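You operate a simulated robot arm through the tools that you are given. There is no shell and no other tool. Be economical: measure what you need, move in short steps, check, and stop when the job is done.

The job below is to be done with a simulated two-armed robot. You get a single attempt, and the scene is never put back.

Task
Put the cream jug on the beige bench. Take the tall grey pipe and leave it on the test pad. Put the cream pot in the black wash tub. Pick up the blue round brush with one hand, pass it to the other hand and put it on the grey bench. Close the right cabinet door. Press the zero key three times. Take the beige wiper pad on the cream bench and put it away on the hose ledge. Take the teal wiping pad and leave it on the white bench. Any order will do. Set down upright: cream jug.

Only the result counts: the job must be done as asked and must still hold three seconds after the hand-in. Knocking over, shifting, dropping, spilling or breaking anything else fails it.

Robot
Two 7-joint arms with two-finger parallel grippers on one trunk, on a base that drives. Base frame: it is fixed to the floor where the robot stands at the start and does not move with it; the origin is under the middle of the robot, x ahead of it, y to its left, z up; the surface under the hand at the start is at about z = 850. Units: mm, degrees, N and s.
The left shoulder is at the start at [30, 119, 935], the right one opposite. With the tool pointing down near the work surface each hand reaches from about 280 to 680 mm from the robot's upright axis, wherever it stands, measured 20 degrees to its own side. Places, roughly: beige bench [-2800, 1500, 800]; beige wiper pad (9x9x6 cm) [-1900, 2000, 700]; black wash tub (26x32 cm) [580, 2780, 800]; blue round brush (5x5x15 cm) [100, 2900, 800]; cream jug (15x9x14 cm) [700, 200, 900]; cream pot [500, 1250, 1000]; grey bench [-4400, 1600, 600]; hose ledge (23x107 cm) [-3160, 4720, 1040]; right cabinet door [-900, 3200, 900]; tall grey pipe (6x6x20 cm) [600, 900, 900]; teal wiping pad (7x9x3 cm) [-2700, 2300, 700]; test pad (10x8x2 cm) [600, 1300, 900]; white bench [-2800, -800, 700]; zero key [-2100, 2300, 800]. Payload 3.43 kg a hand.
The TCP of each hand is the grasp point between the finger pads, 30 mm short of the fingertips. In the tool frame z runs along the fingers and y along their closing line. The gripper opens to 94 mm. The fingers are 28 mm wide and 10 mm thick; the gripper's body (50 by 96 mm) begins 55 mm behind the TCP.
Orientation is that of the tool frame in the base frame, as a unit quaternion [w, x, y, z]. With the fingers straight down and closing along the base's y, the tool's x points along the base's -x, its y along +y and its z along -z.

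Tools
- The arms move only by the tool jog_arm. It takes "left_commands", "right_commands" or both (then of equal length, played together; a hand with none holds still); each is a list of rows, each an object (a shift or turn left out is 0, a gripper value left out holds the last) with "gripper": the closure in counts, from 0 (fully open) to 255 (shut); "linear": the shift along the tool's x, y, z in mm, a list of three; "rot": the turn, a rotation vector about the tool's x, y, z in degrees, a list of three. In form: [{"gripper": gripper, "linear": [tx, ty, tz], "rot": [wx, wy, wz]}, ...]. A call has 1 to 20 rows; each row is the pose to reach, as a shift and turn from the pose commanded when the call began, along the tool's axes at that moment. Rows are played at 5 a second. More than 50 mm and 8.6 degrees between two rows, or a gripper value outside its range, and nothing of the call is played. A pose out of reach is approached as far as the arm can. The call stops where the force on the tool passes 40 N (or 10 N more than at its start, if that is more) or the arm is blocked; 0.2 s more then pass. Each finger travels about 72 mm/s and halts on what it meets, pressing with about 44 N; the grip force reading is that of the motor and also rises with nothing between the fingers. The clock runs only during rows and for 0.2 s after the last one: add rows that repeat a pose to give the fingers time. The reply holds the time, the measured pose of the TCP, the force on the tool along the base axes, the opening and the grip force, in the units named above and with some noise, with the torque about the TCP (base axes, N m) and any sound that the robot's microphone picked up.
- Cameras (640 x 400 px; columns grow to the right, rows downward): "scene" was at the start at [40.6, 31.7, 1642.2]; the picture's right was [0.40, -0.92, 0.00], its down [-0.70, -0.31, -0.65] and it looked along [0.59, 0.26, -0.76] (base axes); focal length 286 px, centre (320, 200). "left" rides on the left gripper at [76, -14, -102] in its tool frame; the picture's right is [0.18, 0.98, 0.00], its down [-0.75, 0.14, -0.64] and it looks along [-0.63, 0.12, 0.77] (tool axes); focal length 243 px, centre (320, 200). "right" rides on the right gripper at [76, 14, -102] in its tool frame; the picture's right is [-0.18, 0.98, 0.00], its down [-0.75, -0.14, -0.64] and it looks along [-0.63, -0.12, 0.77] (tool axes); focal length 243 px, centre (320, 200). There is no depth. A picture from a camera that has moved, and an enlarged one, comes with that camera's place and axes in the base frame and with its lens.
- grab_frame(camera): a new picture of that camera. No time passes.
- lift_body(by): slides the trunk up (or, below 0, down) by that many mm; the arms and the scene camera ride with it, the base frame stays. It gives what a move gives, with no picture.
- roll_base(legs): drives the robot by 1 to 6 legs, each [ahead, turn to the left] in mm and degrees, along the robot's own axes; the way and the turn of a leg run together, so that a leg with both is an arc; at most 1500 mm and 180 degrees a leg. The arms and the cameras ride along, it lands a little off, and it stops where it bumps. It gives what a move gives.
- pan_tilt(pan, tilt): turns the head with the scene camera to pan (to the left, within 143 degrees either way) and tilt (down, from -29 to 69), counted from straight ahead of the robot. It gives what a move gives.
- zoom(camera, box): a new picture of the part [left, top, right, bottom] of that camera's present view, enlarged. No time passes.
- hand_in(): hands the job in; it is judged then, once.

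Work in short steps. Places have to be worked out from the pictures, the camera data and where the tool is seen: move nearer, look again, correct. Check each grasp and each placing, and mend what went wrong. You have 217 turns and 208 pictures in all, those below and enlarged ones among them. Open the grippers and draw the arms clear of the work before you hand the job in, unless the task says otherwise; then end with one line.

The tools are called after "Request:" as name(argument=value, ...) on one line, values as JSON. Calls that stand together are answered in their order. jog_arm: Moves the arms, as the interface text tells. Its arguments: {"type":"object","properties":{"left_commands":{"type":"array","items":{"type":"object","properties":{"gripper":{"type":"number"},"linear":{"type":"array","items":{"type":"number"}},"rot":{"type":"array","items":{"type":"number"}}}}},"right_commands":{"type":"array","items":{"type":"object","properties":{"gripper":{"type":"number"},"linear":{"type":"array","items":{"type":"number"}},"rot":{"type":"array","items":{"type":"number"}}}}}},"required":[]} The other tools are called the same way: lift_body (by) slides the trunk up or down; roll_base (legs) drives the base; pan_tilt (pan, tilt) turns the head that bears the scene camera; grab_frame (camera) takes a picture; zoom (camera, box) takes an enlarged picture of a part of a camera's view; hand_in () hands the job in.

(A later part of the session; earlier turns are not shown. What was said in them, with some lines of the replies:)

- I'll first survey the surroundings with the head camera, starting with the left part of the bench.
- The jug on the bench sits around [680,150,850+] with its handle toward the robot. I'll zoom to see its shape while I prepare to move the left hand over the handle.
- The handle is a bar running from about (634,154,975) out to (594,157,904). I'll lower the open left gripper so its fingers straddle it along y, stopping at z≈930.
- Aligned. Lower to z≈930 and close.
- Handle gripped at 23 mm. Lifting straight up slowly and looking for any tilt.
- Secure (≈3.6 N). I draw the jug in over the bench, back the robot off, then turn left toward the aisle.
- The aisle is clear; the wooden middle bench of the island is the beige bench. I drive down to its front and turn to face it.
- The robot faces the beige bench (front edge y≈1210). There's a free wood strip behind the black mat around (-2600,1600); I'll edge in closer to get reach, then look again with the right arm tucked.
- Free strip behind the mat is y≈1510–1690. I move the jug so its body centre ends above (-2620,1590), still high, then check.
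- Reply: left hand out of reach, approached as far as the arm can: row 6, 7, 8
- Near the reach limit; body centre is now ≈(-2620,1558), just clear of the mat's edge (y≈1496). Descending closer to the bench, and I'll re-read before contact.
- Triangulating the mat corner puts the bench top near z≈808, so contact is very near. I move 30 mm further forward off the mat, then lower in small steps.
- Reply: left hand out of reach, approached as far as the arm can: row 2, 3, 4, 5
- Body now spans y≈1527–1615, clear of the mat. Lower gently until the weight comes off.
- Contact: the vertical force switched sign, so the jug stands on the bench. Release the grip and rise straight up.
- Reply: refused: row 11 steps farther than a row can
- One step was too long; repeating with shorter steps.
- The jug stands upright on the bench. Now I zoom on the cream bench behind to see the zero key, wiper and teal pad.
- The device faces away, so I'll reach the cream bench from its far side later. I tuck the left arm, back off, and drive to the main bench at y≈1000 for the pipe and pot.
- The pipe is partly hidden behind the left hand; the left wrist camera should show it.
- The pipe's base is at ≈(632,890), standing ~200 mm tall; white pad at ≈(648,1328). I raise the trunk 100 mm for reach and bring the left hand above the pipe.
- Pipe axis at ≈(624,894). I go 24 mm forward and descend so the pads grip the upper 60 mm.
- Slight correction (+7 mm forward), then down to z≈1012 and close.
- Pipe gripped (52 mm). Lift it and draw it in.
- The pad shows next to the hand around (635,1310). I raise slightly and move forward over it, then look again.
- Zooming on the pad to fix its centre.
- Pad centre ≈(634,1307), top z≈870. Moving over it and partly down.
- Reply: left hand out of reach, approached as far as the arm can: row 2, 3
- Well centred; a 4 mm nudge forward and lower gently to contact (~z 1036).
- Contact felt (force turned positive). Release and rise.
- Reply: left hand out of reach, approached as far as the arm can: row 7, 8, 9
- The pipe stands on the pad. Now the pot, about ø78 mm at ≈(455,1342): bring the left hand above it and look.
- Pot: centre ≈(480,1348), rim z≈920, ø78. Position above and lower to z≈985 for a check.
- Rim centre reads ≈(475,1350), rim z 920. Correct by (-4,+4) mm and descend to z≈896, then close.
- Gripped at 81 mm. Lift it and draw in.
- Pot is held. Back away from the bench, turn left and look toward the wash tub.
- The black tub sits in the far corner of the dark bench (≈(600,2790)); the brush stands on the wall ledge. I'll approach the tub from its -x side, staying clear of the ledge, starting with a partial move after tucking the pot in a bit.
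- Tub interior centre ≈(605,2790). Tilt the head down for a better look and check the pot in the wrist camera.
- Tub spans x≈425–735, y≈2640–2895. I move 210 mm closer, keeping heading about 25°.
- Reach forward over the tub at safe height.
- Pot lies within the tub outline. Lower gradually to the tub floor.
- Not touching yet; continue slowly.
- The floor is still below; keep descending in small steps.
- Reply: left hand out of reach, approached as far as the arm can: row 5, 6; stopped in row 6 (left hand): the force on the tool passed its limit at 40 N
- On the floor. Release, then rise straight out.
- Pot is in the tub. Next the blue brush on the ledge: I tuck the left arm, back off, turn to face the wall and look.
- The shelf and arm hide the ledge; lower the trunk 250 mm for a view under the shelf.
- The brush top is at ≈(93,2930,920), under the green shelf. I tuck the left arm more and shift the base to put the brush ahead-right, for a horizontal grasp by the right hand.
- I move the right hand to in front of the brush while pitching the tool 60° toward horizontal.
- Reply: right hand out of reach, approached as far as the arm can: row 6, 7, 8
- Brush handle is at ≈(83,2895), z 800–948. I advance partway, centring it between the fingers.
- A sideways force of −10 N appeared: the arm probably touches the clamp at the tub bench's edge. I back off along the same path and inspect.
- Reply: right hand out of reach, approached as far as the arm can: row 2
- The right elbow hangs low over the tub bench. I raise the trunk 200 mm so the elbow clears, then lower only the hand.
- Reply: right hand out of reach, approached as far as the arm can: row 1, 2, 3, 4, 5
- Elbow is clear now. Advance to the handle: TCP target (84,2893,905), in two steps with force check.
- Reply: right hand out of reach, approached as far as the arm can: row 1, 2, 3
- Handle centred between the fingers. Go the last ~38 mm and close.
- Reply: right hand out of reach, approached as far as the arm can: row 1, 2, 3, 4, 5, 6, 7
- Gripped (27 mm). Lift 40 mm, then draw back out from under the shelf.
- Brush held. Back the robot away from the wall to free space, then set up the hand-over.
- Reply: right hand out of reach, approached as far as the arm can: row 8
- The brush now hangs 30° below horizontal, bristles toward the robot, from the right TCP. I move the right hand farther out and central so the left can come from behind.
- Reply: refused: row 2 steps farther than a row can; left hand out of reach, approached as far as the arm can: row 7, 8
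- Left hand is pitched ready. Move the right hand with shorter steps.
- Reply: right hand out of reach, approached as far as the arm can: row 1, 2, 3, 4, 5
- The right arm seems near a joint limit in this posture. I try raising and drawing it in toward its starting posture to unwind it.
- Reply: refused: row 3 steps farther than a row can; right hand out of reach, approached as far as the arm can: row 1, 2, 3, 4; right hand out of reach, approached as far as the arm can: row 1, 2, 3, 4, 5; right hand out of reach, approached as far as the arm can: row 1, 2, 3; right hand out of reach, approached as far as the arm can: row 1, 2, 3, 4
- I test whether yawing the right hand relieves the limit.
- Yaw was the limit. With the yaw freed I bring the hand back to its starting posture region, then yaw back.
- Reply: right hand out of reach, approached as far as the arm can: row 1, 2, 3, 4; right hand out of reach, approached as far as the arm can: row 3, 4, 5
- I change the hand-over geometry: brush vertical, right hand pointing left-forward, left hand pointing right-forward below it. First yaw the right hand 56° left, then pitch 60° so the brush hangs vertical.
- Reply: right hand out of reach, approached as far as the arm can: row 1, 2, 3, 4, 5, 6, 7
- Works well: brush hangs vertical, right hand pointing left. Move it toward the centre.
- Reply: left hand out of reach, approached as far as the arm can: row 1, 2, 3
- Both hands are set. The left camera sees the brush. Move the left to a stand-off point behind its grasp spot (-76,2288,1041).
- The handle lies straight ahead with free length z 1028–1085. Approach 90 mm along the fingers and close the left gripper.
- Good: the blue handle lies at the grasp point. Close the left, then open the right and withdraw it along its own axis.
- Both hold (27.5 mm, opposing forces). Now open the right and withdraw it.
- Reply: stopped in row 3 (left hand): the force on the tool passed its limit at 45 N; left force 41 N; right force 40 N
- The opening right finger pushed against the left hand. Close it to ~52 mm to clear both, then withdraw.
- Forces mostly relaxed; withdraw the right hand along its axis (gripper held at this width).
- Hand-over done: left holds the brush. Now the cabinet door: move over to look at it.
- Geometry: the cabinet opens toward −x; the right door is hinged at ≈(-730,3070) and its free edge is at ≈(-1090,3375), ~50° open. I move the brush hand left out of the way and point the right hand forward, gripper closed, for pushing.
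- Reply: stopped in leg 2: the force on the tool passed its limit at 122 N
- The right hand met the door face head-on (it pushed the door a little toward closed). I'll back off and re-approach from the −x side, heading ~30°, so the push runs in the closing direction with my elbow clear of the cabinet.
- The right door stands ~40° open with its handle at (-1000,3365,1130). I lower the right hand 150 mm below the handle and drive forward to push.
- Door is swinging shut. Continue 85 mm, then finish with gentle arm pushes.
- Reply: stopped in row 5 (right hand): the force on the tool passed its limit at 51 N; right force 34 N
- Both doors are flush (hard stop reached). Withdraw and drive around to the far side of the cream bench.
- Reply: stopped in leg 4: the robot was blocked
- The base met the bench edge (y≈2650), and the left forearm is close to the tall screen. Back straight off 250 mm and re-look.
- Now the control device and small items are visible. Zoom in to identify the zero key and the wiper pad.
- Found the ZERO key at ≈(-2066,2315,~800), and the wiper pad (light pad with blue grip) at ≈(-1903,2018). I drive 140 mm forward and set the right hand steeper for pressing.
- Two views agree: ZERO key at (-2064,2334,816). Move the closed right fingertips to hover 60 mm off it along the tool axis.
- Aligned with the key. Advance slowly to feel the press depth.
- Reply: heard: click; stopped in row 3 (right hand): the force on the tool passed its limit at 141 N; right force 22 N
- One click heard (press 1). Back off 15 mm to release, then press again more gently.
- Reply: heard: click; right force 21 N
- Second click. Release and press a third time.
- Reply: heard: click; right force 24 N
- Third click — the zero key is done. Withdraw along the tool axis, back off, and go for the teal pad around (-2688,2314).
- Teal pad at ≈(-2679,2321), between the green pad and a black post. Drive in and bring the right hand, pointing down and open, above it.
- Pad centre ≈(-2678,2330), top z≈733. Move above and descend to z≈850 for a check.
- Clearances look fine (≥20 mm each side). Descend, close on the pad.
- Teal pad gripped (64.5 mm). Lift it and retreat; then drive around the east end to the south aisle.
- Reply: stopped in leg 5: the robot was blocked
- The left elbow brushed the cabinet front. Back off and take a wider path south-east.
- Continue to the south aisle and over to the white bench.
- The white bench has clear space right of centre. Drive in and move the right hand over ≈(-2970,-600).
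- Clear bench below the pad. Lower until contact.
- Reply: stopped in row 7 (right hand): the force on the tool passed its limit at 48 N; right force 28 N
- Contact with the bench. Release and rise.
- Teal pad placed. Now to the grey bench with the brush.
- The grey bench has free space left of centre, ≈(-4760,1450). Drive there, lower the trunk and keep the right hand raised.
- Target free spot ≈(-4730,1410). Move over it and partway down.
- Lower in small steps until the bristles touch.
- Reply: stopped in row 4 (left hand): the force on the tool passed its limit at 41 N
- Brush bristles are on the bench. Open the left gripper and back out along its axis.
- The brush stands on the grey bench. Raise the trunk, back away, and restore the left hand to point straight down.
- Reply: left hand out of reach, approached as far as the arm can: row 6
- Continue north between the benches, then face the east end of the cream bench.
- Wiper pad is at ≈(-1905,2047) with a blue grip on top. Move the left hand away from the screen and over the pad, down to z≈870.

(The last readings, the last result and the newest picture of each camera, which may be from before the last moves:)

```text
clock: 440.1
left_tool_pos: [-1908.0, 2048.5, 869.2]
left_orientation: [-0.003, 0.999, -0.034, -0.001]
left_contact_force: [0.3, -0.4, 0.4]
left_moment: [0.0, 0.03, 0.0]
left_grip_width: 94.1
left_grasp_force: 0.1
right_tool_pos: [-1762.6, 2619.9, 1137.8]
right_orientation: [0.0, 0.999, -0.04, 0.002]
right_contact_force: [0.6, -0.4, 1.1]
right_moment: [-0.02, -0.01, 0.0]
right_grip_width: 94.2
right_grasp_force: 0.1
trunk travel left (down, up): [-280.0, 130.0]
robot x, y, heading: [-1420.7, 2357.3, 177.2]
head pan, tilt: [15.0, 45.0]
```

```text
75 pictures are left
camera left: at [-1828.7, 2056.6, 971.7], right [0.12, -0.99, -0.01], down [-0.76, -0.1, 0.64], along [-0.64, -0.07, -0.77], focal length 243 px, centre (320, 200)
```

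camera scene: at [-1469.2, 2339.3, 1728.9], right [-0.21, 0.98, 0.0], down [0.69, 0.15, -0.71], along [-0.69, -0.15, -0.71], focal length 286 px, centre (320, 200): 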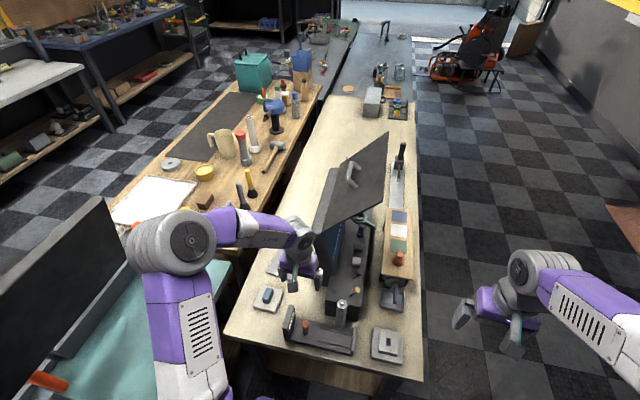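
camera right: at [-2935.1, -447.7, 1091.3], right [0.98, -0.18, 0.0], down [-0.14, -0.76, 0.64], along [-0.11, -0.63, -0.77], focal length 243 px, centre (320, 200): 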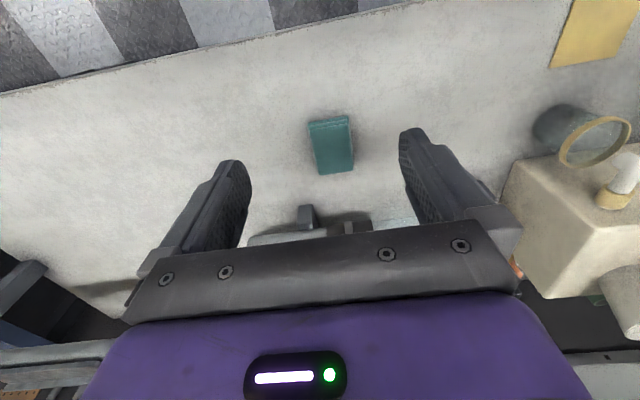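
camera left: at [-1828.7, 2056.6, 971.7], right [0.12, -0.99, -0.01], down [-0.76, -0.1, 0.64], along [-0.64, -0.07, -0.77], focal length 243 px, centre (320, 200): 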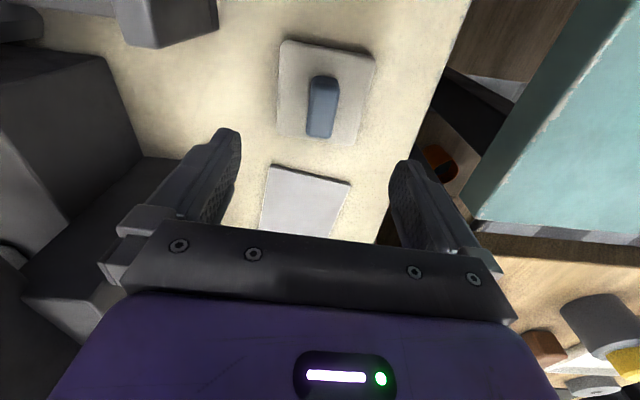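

Centred over the grip. Descend to z≈760 and close.

Request:
jog_arm(left_commands=[{"linear": [-2, 0, 40]}, {"linear": [-2, 0, 80]}, {"linear": [-2, 0, 100]}, {"linear": [-2, 0, 109]}, {"linear": [-2, 0, 109], "gripper": 255}, {"linear": [-2, 0, 109]}, {"linear": [-2, 0, 109]}, {"linear": [-2, 0, 109]}, {"linear": [-2, 0, 109]}])

Request:
grab_frame(camera="left")

```text
clock: 442.1
left_tool_pos: [-1909.0, 2051.1, 761.0]
left_orientation: [-0.004, 0.999, -0.034, -0.001]
left_contact_force: [-0.2, -0.8, 0.3]
left_moment: [-0.05, -0.03, -0.02]
left_grip_width: 24.5
left_grasp_force: 43.5
right_tool_pos: [-1761.1, 2619.0, 1138.0]
right_orientation: [0.002, 0.999, -0.039, 0.002]
right_contact_force: [-0.7, 0.0, 0.9]
right_moment: [0.01, 0.02, -0.02]
right_grip_width: 94.1
right_grasp_force: 0.0
trunk travel left (down, up): [-280.0, 130.0]
robot x, y, heading: [-1421.4, 2357.8, 177.4]
head pan, tilt: [15.0, 45.0]
```

```text
74 pictures are left
camera left: at [-1831.1, 2060.0, 863.5], right [0.12, -0.99, -0.01], down [-0.76, -0.1, 0.64], along [-0.64, -0.07, -0.77], focal length 243 px, centre (320, 200)
```

left: 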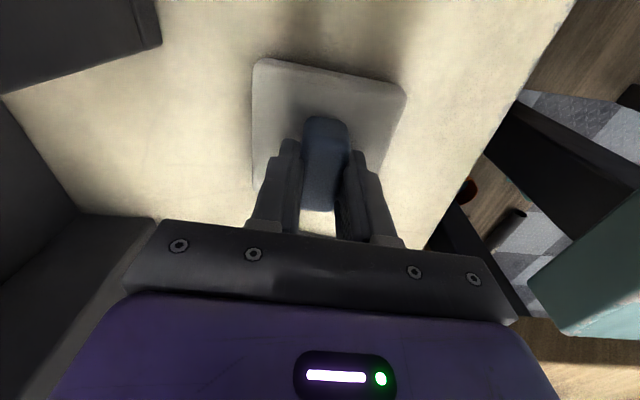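

Grip held (24.5 mm). Lift, draw in, and back away; then head for the hose ledge.

Request:
jog_arm(left_commands=[{"linear": [0, 0, -20]}, {"linear": [0, 0, -60]}, {"linear": [0, 0, -105]}, {"linear": [0, 0, -150]}, {"linear": [0, 0, -195]}, {"linear": [0, 0, -240]}, {"linear": [40, -20, -265]}, {"linear": [70, -50, -280]}])

Request:
roll_base(legs=[[-350, 0], [0, -75]])

Request:
pan_tilt(pan=-10, tilt=20)

Request:
grab_frame(camera="scene")

```text
refused: row 7 steps farther than a row can; nothing moved
```

```text
clock: 447.7
left_tool_pos: [-1477.0, 2746.7, 761.1]
left_orientation: [-0.003, 0.763, -0.646, 0.001]
left_contact_force: [1.1, 0.0, -0.3]
left_moment: [-0.01, -0.03, 0.03]
left_grip_width: 24.2
left_grasp_force: 43.9
right_tool_pos: [-889.5, 2734.0, 1137.9]
right_orientation: [0.003, 0.759, -0.651, 0.0]
right_contact_force: [-0.3, 0.2, 0.3]
right_moment: [-0.02, 0.0, -0.04]
right_grip_width: 94.0
right_grasp_force: 0.1
trunk travel left (down, up): [-280.0, 130.0]
robot x, y, heading: [-1068.4, 2341.2, 100.5]
head pan, tilt: [15.0, 45.0]
```

```text
clock: 448.6
left_tool_pos: [-1476.2, 2745.1, 760.8]
left_orientation: [-0.004, 0.763, -0.646, 0.002]
left_contact_force: [0.4, 0.9, 0.6]
left_moment: [-0.02, -0.02, 0.01]
left_grip_width: 24.7
left_grasp_force: 43.9
right_tool_pos: [-890.5, 2733.4, 1137.9]
right_orientation: [0.002, 0.759, -0.651, 0.0]
right_contact_force: [0.0, -0.4, 0.2]
right_moment: [0.04, -0.02, 0.02]
right_grip_width: 94.0
right_grasp_force: 0.1
trunk travel left (down, up): [-280.0, 130.0]
robot x, y, heading: [-1065.6, 2340.7, 100.7]
head pan, tilt: [-10.0, 20.0]
```

```text
73 pictures are left
camera scene: at [-1062.1, 2404.4, 1767.4], right [1.0, 0.01, 0.0], down [0.0, -0.34, -0.94], along [-0.01, 0.94, -0.34], focal length 286 px, centre (320, 200)
```

scene: 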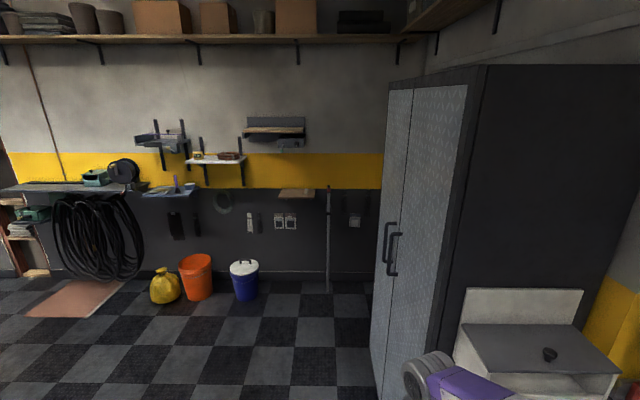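

The lift was refused (step too long) and the base moved with the pad still low — it slid straight off the bench end. The pad is still held (24 mm). I check the bench end for disturbance and that the cabinet is shut (doors look flush).

Request:
pan_tilt(pan=80, tilt=35)

Request:
zoom(camera="scene", box=[160, 100, 480, 300])

Request:
grab_frame(camera="left")

```text
clock: 450.2
left_tool_pos: [-1477.6, 2746.5, 761.9]
left_orientation: [-0.003, 0.763, -0.647, 0.002]
left_contact_force: [0.0, -0.4, 0.2]
left_moment: [-0.03, 0.03, 0.01]
left_grip_width: 24.7
left_grasp_force: 43.9
right_tool_pos: [-889.9, 2732.7, 1138.4]
right_orientation: [0.003, 0.759, -0.651, 0.0]
right_contact_force: [-0.6, -0.7, 0.0]
right_moment: [0.01, 0.0, -0.04]
right_grip_width: 94.0
right_grasp_force: 0.1
trunk travel left (down, up): [-280.0, 130.0]
robot x, y, heading: [-1066.5, 2336.9, 100.6]
head pan, tilt: [80.0, 35.0]
```

```text
2.00 times, centred on (320, 200) of scene
camera zoom: at [-1149.0, 2310.4, 1743.7], right [-0.01, 1.0, 0.0], down [0.57, 0.01, -0.82], along [-0.82, -0.01, -0.57], focal length 572 px, centre (320, 200)
```

zoom: 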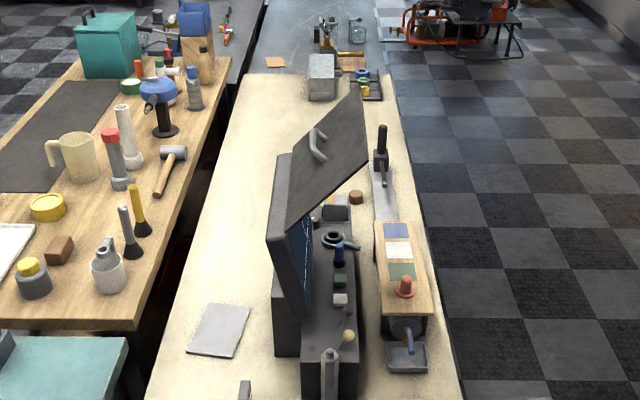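

```text
71 pictures are left
camera left: at [-1450.0, 2673.1, 863.4], right [-0.94, -0.34, -0.01], down [-0.27, 0.72, 0.64], along [-0.22, 0.6, -0.77], focal length 243 px, centre (320, 200)
```

left: 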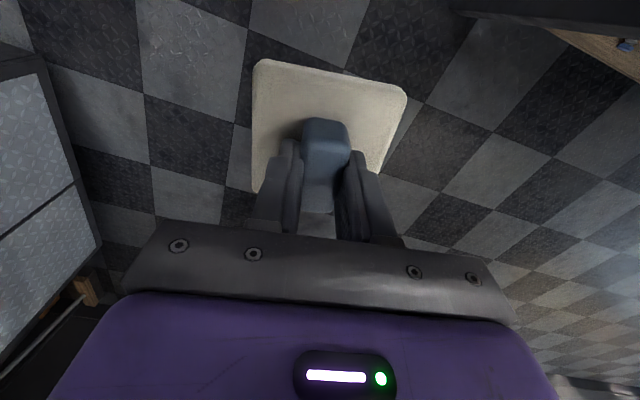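

Request:
zoom(camera="scene", box=[220, 230, 460, 380])

```text
2.67 times, centred on (340, 305) of scene
camera zoom: at [-1149.0, 2310.4, 1743.7], right [-0.01, 1.0, 0.0], down [0.57, 0.01, -0.82], along [-0.82, -0.01, -0.57], focal length 762 px, centre (267, -80)
```

zoom: 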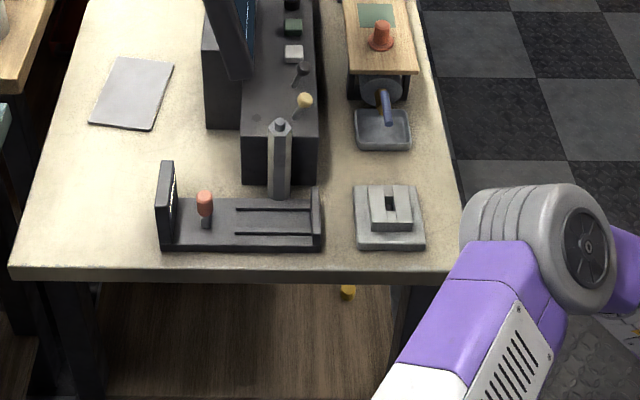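

Bench is undisturbed. Raise the left hand and trunk, then drive to the hose ledge.

Request:
jog_arm(left_commands=[{"linear": [0, 0, -45]}, {"linear": [0, 0, -90]}, {"linear": [0, 0, -135]}, {"linear": [10, -20, -175]}, {"linear": [25, -50, -210]}, {"linear": [45, -80, -240]}, {"linear": [65, -110, -265]}])

Request:
lift_body(by=130)

Request:
roll_base(legs=[[0, 25], [1000, 0], [0, 27], [1300, 0], [480, 0], [0, -63]])

Request:
pan_tilt(pan=0, tilt=30)

Request:
grab_frame(camera="scene")

```text
clock: 451.8
left_tool_pos: [-1361.1, 2696.0, 1023.1]
left_orientation: [-0.003, 0.763, -0.646, 0.001]
left_contact_force: [0.0, 0.3, -0.2]
left_moment: [-0.03, -0.03, -0.01]
left_grip_width: 24.7
left_grasp_force: 44.1
right_tool_pos: [-889.5, 2733.3, 1138.2]
right_orientation: [0.002, 0.76, -0.65, 0.0]
right_contact_force: [0.1, 0.2, -0.2]
right_moment: [0.02, 0.01, 0.01]
right_grip_width: 94.3
right_grasp_force: 0.2
trunk travel left (down, up): [-280.0, 130.0]
robot x, y, heading: [-1067.2, 2343.6, 100.6]
head pan, tilt: [80.0, 35.0]
```

```text
clock: 453.4
left_tool_pos: [-1362.5, 2696.6, 1152.7]
left_orientation: [-0.003, 0.763, -0.646, 0.002]
left_contact_force: [0.0, 0.4, -1.0]
left_moment: [0.03, 0.01, -0.02]
left_grip_width: 24.7
left_grasp_force: 44.2
right_tool_pos: [-890.4, 2733.9, 1267.1]
right_orientation: [0.002, 0.759, -0.651, 0.0]
right_contact_force: [-1.4, -0.2, -0.5]
right_moment: [-0.01, 0.0, -0.03]
right_grip_width: 93.9
right_grasp_force: 0.1
trunk travel left (down, up): [-410.0, 0.0]
robot x, y, heading: [-1066.0, 2337.0, 100.6]
head pan, tilt: [80.0, 35.0]
```

```text
clock: 472.6
left_tool_pos: [-3566.3, 4224.3, 1153.6]
left_orientation: [-0.004, 0.738, -0.675, 0.002]
left_contact_force: [-0.4, 0.2, -0.9]
left_moment: [0.0, 0.01, 0.0]
left_grip_width: 24.7
left_grasp_force: 44.2
right_tool_pos: [-3092.7, 4223.1, 1267.2]
right_orientation: [0.002, 0.733, -0.68, 0.0]
right_contact_force: [-0.3, 0.1, 0.4]
right_moment: [-0.01, 0.01, -0.01]
right_grip_width: 94.2
right_grasp_force: 0.1
trunk travel left (down, up): [-410.0, 0.0]
robot x, y, heading: [-3301.6, 3850.1, 96.3]
head pan, tilt: [80.0, 35.0]
```

```text
clock: 474.1
left_tool_pos: [-3566.3, 4225.6, 1154.0]
left_orientation: [-0.003, 0.738, -0.675, 0.002]
left_contact_force: [0.5, -1.0, -0.3]
left_moment: [0.0, -0.02, -0.01]
left_grip_width: 24.6
left_grasp_force: 43.6
right_tool_pos: [-3094.4, 4225.6, 1268.2]
right_orientation: [0.002, 0.734, -0.679, 0.001]
right_contact_force: [1.1, 0.4, 0.8]
right_moment: [0.03, 0.0, 0.01]
right_grip_width: 94.1
right_grasp_force: 0.1
trunk travel left (down, up): [-410.0, 0.0]
robot x, y, heading: [-3296.9, 3846.1, 96.2]
head pan, tilt: [0.0, 30.0]
```

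```text
69 pictures are left
camera scene: at [-3306.1, 3906.9, 1881.5], right [0.99, 0.11, 0.0], down [0.05, -0.5, -0.87], along [-0.09, 0.86, -0.5], focal length 286 px, centre (320, 200)
```

scene: 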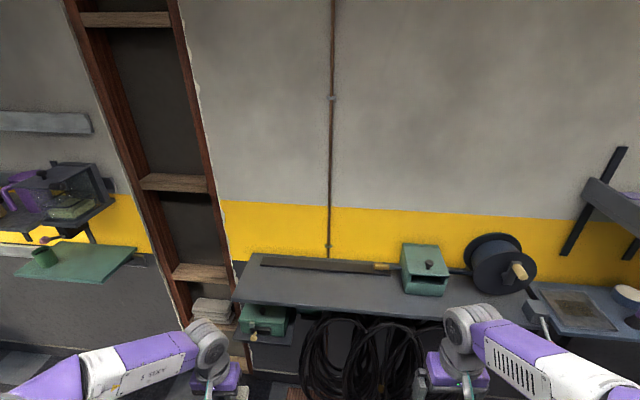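

The hose ledge has free space in front of the rod, around (-3400,4675). Drive nearer.

Request:
roll_base(legs=[[250, 0], [0, -10]])

Request:
pan_tilt(pan=10, tilt=45)

Request:
grab_frame(camera="scene")

Request:
grab_frame(camera="left")

```text
clock: 476.6
left_tool_pos: [-3526.5, 4512.3, 1153.5]
left_orientation: [0.003, -0.677, 0.736, -0.002]
left_contact_force: [0.3, -0.2, 0.0]
left_moment: [-0.02, -0.01, 0.0]
left_grip_width: 24.6
left_grasp_force: 43.6
right_tool_pos: [-3059.1, 4431.7, 1268.4]
right_orientation: [-0.002, -0.673, 0.739, 0.0]
right_contact_force: [-0.5, -0.3, 0.1]
right_moment: [-0.03, 0.01, 0.0]
right_grip_width: 93.9
right_grasp_force: 0.0
trunk travel left (down, up): [-410.0, 0.0]
robot x, y, heading: [-3326.5, 4095.2, 86.4]
head pan, tilt: [0.0, 30.0]
```

```text
clock: 477.4
left_tool_pos: [-3526.2, 4511.2, 1153.7]
left_orientation: [0.003, -0.678, 0.735, -0.003]
left_contact_force: [0.4, 0.1, 0.1]
left_moment: [0.02, 0.02, -0.02]
left_grip_width: 24.6
left_grasp_force: 44.2
right_tool_pos: [-3058.7, 4430.4, 1268.3]
right_orientation: [-0.002, -0.673, 0.74, -0.001]
right_contact_force: [-0.1, -1.0, -0.1]
right_moment: [0.03, -0.03, 0.0]
right_grip_width: 93.9
right_grasp_force: 0.1
trunk travel left (down, up): [-410.0, 0.0]
robot x, y, heading: [-3331.7, 4089.9, 86.5]
head pan, tilt: [10.0, 45.0]
```

```text
68 pictures are left
camera scene: at [-3337.8, 4143.7, 1858.9], right [0.99, 0.11, 0.0], down [0.08, -0.7, -0.71], along [-0.08, 0.7, -0.71], focal length 286 px, centre (320, 200)
```

scene: 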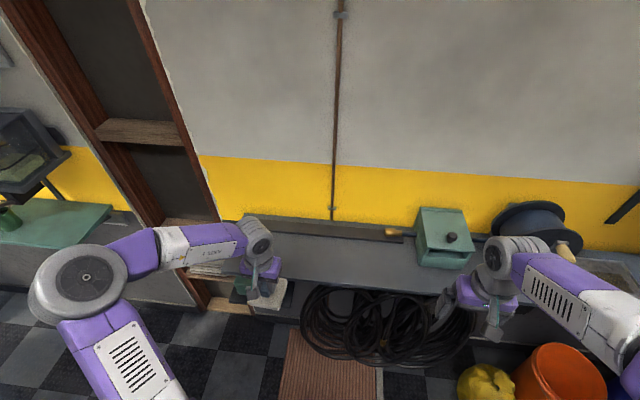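

```text
67 pictures are left
camera left: at [-3517.7, 4433.9, 1255.4], right [-0.99, -0.1, -0.01], down [-0.08, 0.76, 0.64], along [-0.06, 0.64, -0.77], focal length 243 px, centre (320, 200)
```

left: 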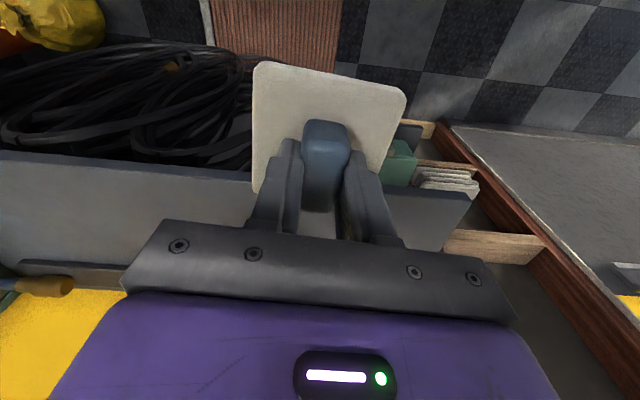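

Move the pad over the ledge to ≈(-3400,4680).

Request:
jog_arm(left_commands=[{"linear": [-35, -23, -5]}, {"linear": [-70, -46, -5]}, {"linear": [-105, -69, -5]}, {"linear": [-140, -92, -5]}, {"linear": [-172, -115, -5]}])

Request:
grab_frame(camera="left")

Request:
zoom(camera="scene", box=[200, 180, 480, 340])

```text
clock: 478.6
left_tool_pos: [-3397.5, 4674.6, 1155.6]
left_orientation: [0.003, -0.678, 0.735, -0.003]
left_contact_force: [-0.2, -0.8, 0.2]
left_moment: [-0.03, 0.04, 0.0]
left_grip_width: 24.7
left_grasp_force: 44.3
right_tool_pos: [-3057.9, 4431.5, 1267.0]
right_orientation: [-0.003, -0.673, 0.739, 0.0]
right_contact_force: [0.5, 0.4, -0.6]
right_moment: [0.0, 0.01, 0.01]
right_grip_width: 94.2
right_grasp_force: 0.1
trunk travel left (down, up): [-410.0, 0.0]
robot x, y, heading: [-3329.1, 4094.5, 86.4]
head pan, tilt: [10.0, 45.0]
```

```text
66 pictures are left
camera left: at [-3389.0, 4598.0, 1257.7], right [-0.99, -0.1, 0.0], down [-0.08, 0.76, 0.64], along [-0.06, 0.64, -0.77], focal length 243 px, centre (320, 200)
```

left: 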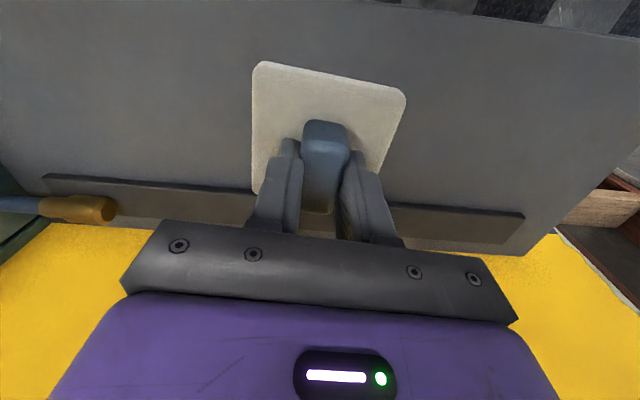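

```text
2.29 times, centred on (340, 260) of scene
camera zoom: at [-3336.2, 4145.0, 1858.8], right [0.99, 0.11, 0.0], down [0.08, -0.7, -0.71], along [-0.08, 0.7, -0.71], focal length 653 px, centre (274, 63)
```

zoom: 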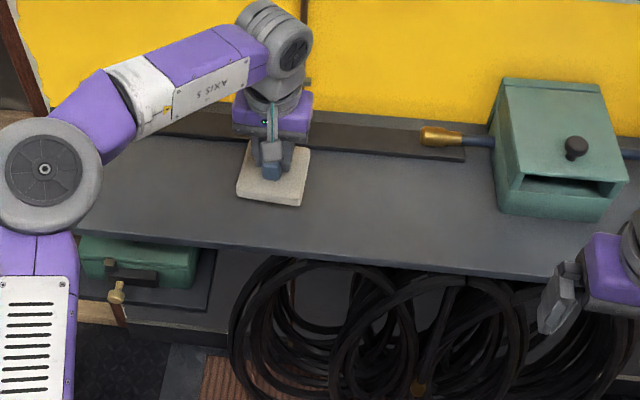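

Good spot between ledge front and the strip. Lower to contact.

Request:
jog_arm(left_commands=[{"linear": [0, 0, 20]}, {"linear": [0, 0, 38]}, {"linear": [0, 0, 46]}, {"linear": [0, 0, 51]}, {"linear": [0, 0, 55]}, {"linear": [0, 0, 59]}, {"linear": [0, 0, 63]}])

```text
clock: 480.2
left_tool_pos: [-3397.8, 4671.5, 1100.1]
left_orientation: [0.005, -0.678, 0.735, 0.0]
left_contact_force: [1.1, -0.4, 24.5]
left_moment: [-1.06, 0.61, 0.07]
left_grip_width: 24.7
left_grasp_force: 43.9
right_tool_pos: [-3058.8, 4429.0, 1269.3]
right_orientation: [-0.002, -0.674, 0.739, 0.0]
right_contact_force: [-0.3, -0.4, -0.1]
right_moment: [0.03, 0.01, -0.01]
right_grip_width: 94.0
right_grasp_force: 0.1
trunk travel left (down, up): [-410.0, 0.0]
robot x, y, heading: [-3323.3, 4092.3, 86.2]
head pan, tilt: [10.0, 45.0]
```

Contact (24 N, flat). Release, rise and look.

Request:
jog_arm(left_commands=[{"gripper": 200, "linear": [0, 0, -3]}, {"gripper": 100, "linear": [0, 0, -4]}, {"gripper": 0, "linear": [0, 0, -4]}, {"linear": [0, 0, -4]}, {"linear": [0, 0, -4]}, {"linear": [0, 0, -35]}, {"linear": [0, 0, -75]}, {"linear": [10, 0, -115]}, {"linear": [50, 0, -125]}, {"linear": [95, 0, -125]}, {"linear": [140, 0, -125]}, {"linear": [185, 10, -125]}])

Request:
grab_frame(camera="scene")

```text
clock: 482.8
left_tool_pos: [-3423.9, 4488.8, 1220.3]
left_orientation: [0.004, -0.678, 0.735, -0.001]
left_contact_force: [0.3, -0.6, -0.1]
left_moment: [0.05, -0.03, 0.01]
left_grip_width: 93.9
left_grasp_force: 0.0
right_tool_pos: [-3060.3, 4429.2, 1268.8]
right_orientation: [-0.001, -0.673, 0.74, 0.0]
right_contact_force: [-0.5, -0.1, 0.0]
right_moment: [0.01, -0.03, -0.01]
right_grip_width: 94.0
right_grasp_force: 0.0
trunk travel left (down, up): [-410.0, 0.0]
robot x, y, heading: [-3326.5, 4090.0, 86.5]
head pan, tilt: [10.0, 45.0]
```

```text
64 pictures are left
camera scene: at [-3338.8, 4141.4, 1858.9], right [0.99, 0.11, 0.0], down [0.08, -0.7, -0.71], along [-0.08, 0.7, -0.71], focal length 286 px, centre (320, 200)
```

scene: 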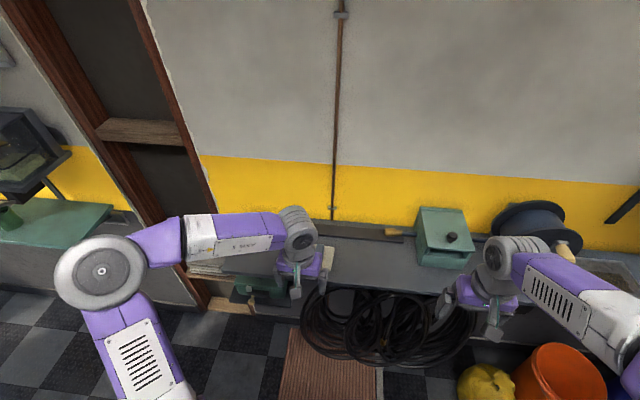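

Back away and confirm the pad and the cabinet doors.

Request:
roll_base(legs=[[-500, 0]])

Request:
pan_tilt(pan=0, tilt=35)

Request:
zoom(camera="scene", box=[160, 120, 480, 320])

Request:
pan_tilt(pan=-85, tilt=15)

Request:
zoom(camera="scene", box=[160, 60, 480, 300])

```text
clock: 485.8
left_tool_pos: [-3454.5, 3981.9, 1219.2]
left_orientation: [0.003, -0.677, 0.736, -0.002]
left_contact_force: [0.4, 0.8, 0.3]
left_moment: [0.03, 0.02, 0.02]
left_grip_width: 93.8
left_grasp_force: 0.1
right_tool_pos: [-3090.2, 3921.2, 1267.5]
right_orientation: [-0.003, -0.673, 0.739, 0.0]
right_contact_force: [0.1, 0.8, 0.6]
right_moment: [-0.02, 0.0, -0.03]
right_grip_width: 94.2
right_grasp_force: 0.0
trunk travel left (down, up): [-410.0, 0.0]
robot x, y, heading: [-3361.3, 3581.3, 86.3]
head pan, tilt: [10.0, 45.0]
```

```text
clock: 486.5
left_tool_pos: [-3453.8, 3982.3, 1219.2]
left_orientation: [0.002, -0.677, 0.736, -0.002]
left_contact_force: [0.3, 0.2, 0.8]
left_moment: [0.01, -0.03, 0.0]
left_grip_width: 93.9
left_grasp_force: 0.1
right_tool_pos: [-3091.9, 3920.1, 1268.1]
right_orientation: [-0.003, -0.673, 0.739, 0.0]
right_contact_force: [-0.1, 0.4, -1.2]
right_moment: [-0.01, 0.0, 0.03]
right_grip_width: 94.0
right_grasp_force: 0.2
trunk travel left (down, up): [-410.0, 0.0]
robot x, y, heading: [-3359.2, 3580.5, 86.3]
head pan, tilt: [0.0, 35.0]
```

```text
2.00 times, centred on (320, 220) of scene
camera zoom: at [-3355.4, 3641.1, 1873.6], right [1.0, -0.06, 0.0], down [-0.04, -0.57, -0.82], along [0.05, 0.82, -0.57], focal length 572 px, centre (320, 160)
```

zoom: 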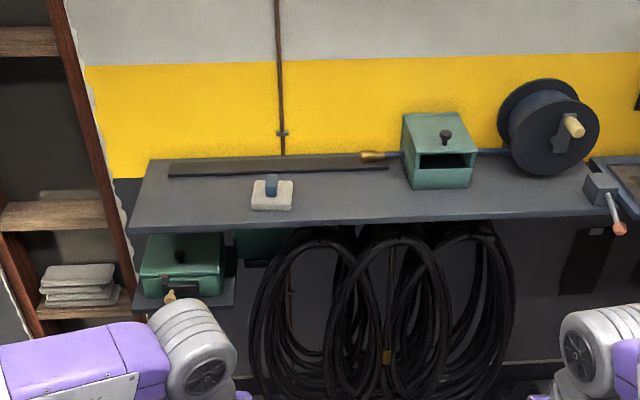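

```text
clock: 488.1
left_tool_pos: [-3453.4, 3982.4, 1219.8]
left_orientation: [0.004, -0.677, 0.736, -0.002]
left_contact_force: [-0.1, -1.1, -0.9]
left_moment: [-0.01, 0.0, -0.01]
left_grip_width: 94.3
left_grasp_force: 0.1
right_tool_pos: [-3091.6, 3920.7, 1267.1]
right_orientation: [-0.002, -0.673, 0.74, 0.001]
right_contact_force: [0.3, -0.6, 0.5]
right_moment: [0.01, -0.03, 0.01]
right_grip_width: 94.0
right_grasp_force: 0.0
trunk travel left (down, up): [-410.0, 0.0]
robot x, y, heading: [-3357.6, 3582.3, 86.4]
head pan, tilt: [-85.0, 15.0]
```

```text
1.67 times, centred on (320, 180) of scene
camera zoom: at [-3267.4, 3555.9, 1905.7], right [0.02, -1.0, 0.0], down [-0.26, -0.01, -0.97], along [0.97, 0.02, -0.26], focal length 476 px, centre (320, 233)
```

zoom: 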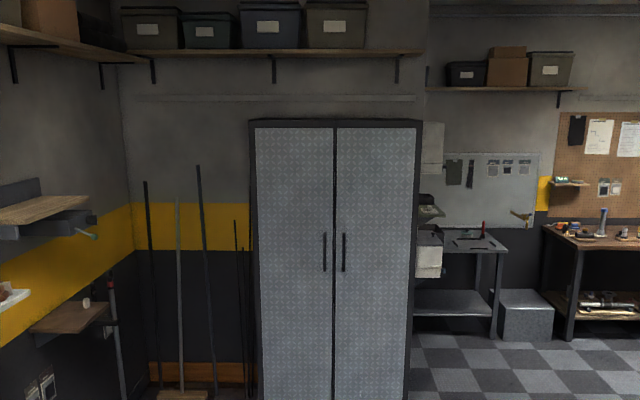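

Everything checks out: the pad is on the hose ledge, both cabinet doors are flush and the pipe is standing. The grippers are open and the arms are clear, so I hand in.

Request:
hand_in()

```text
The job is handed in.
```

All eight tasks are done and handed in. I checked each one by camera, except the zero key, where I heard all three clicks.
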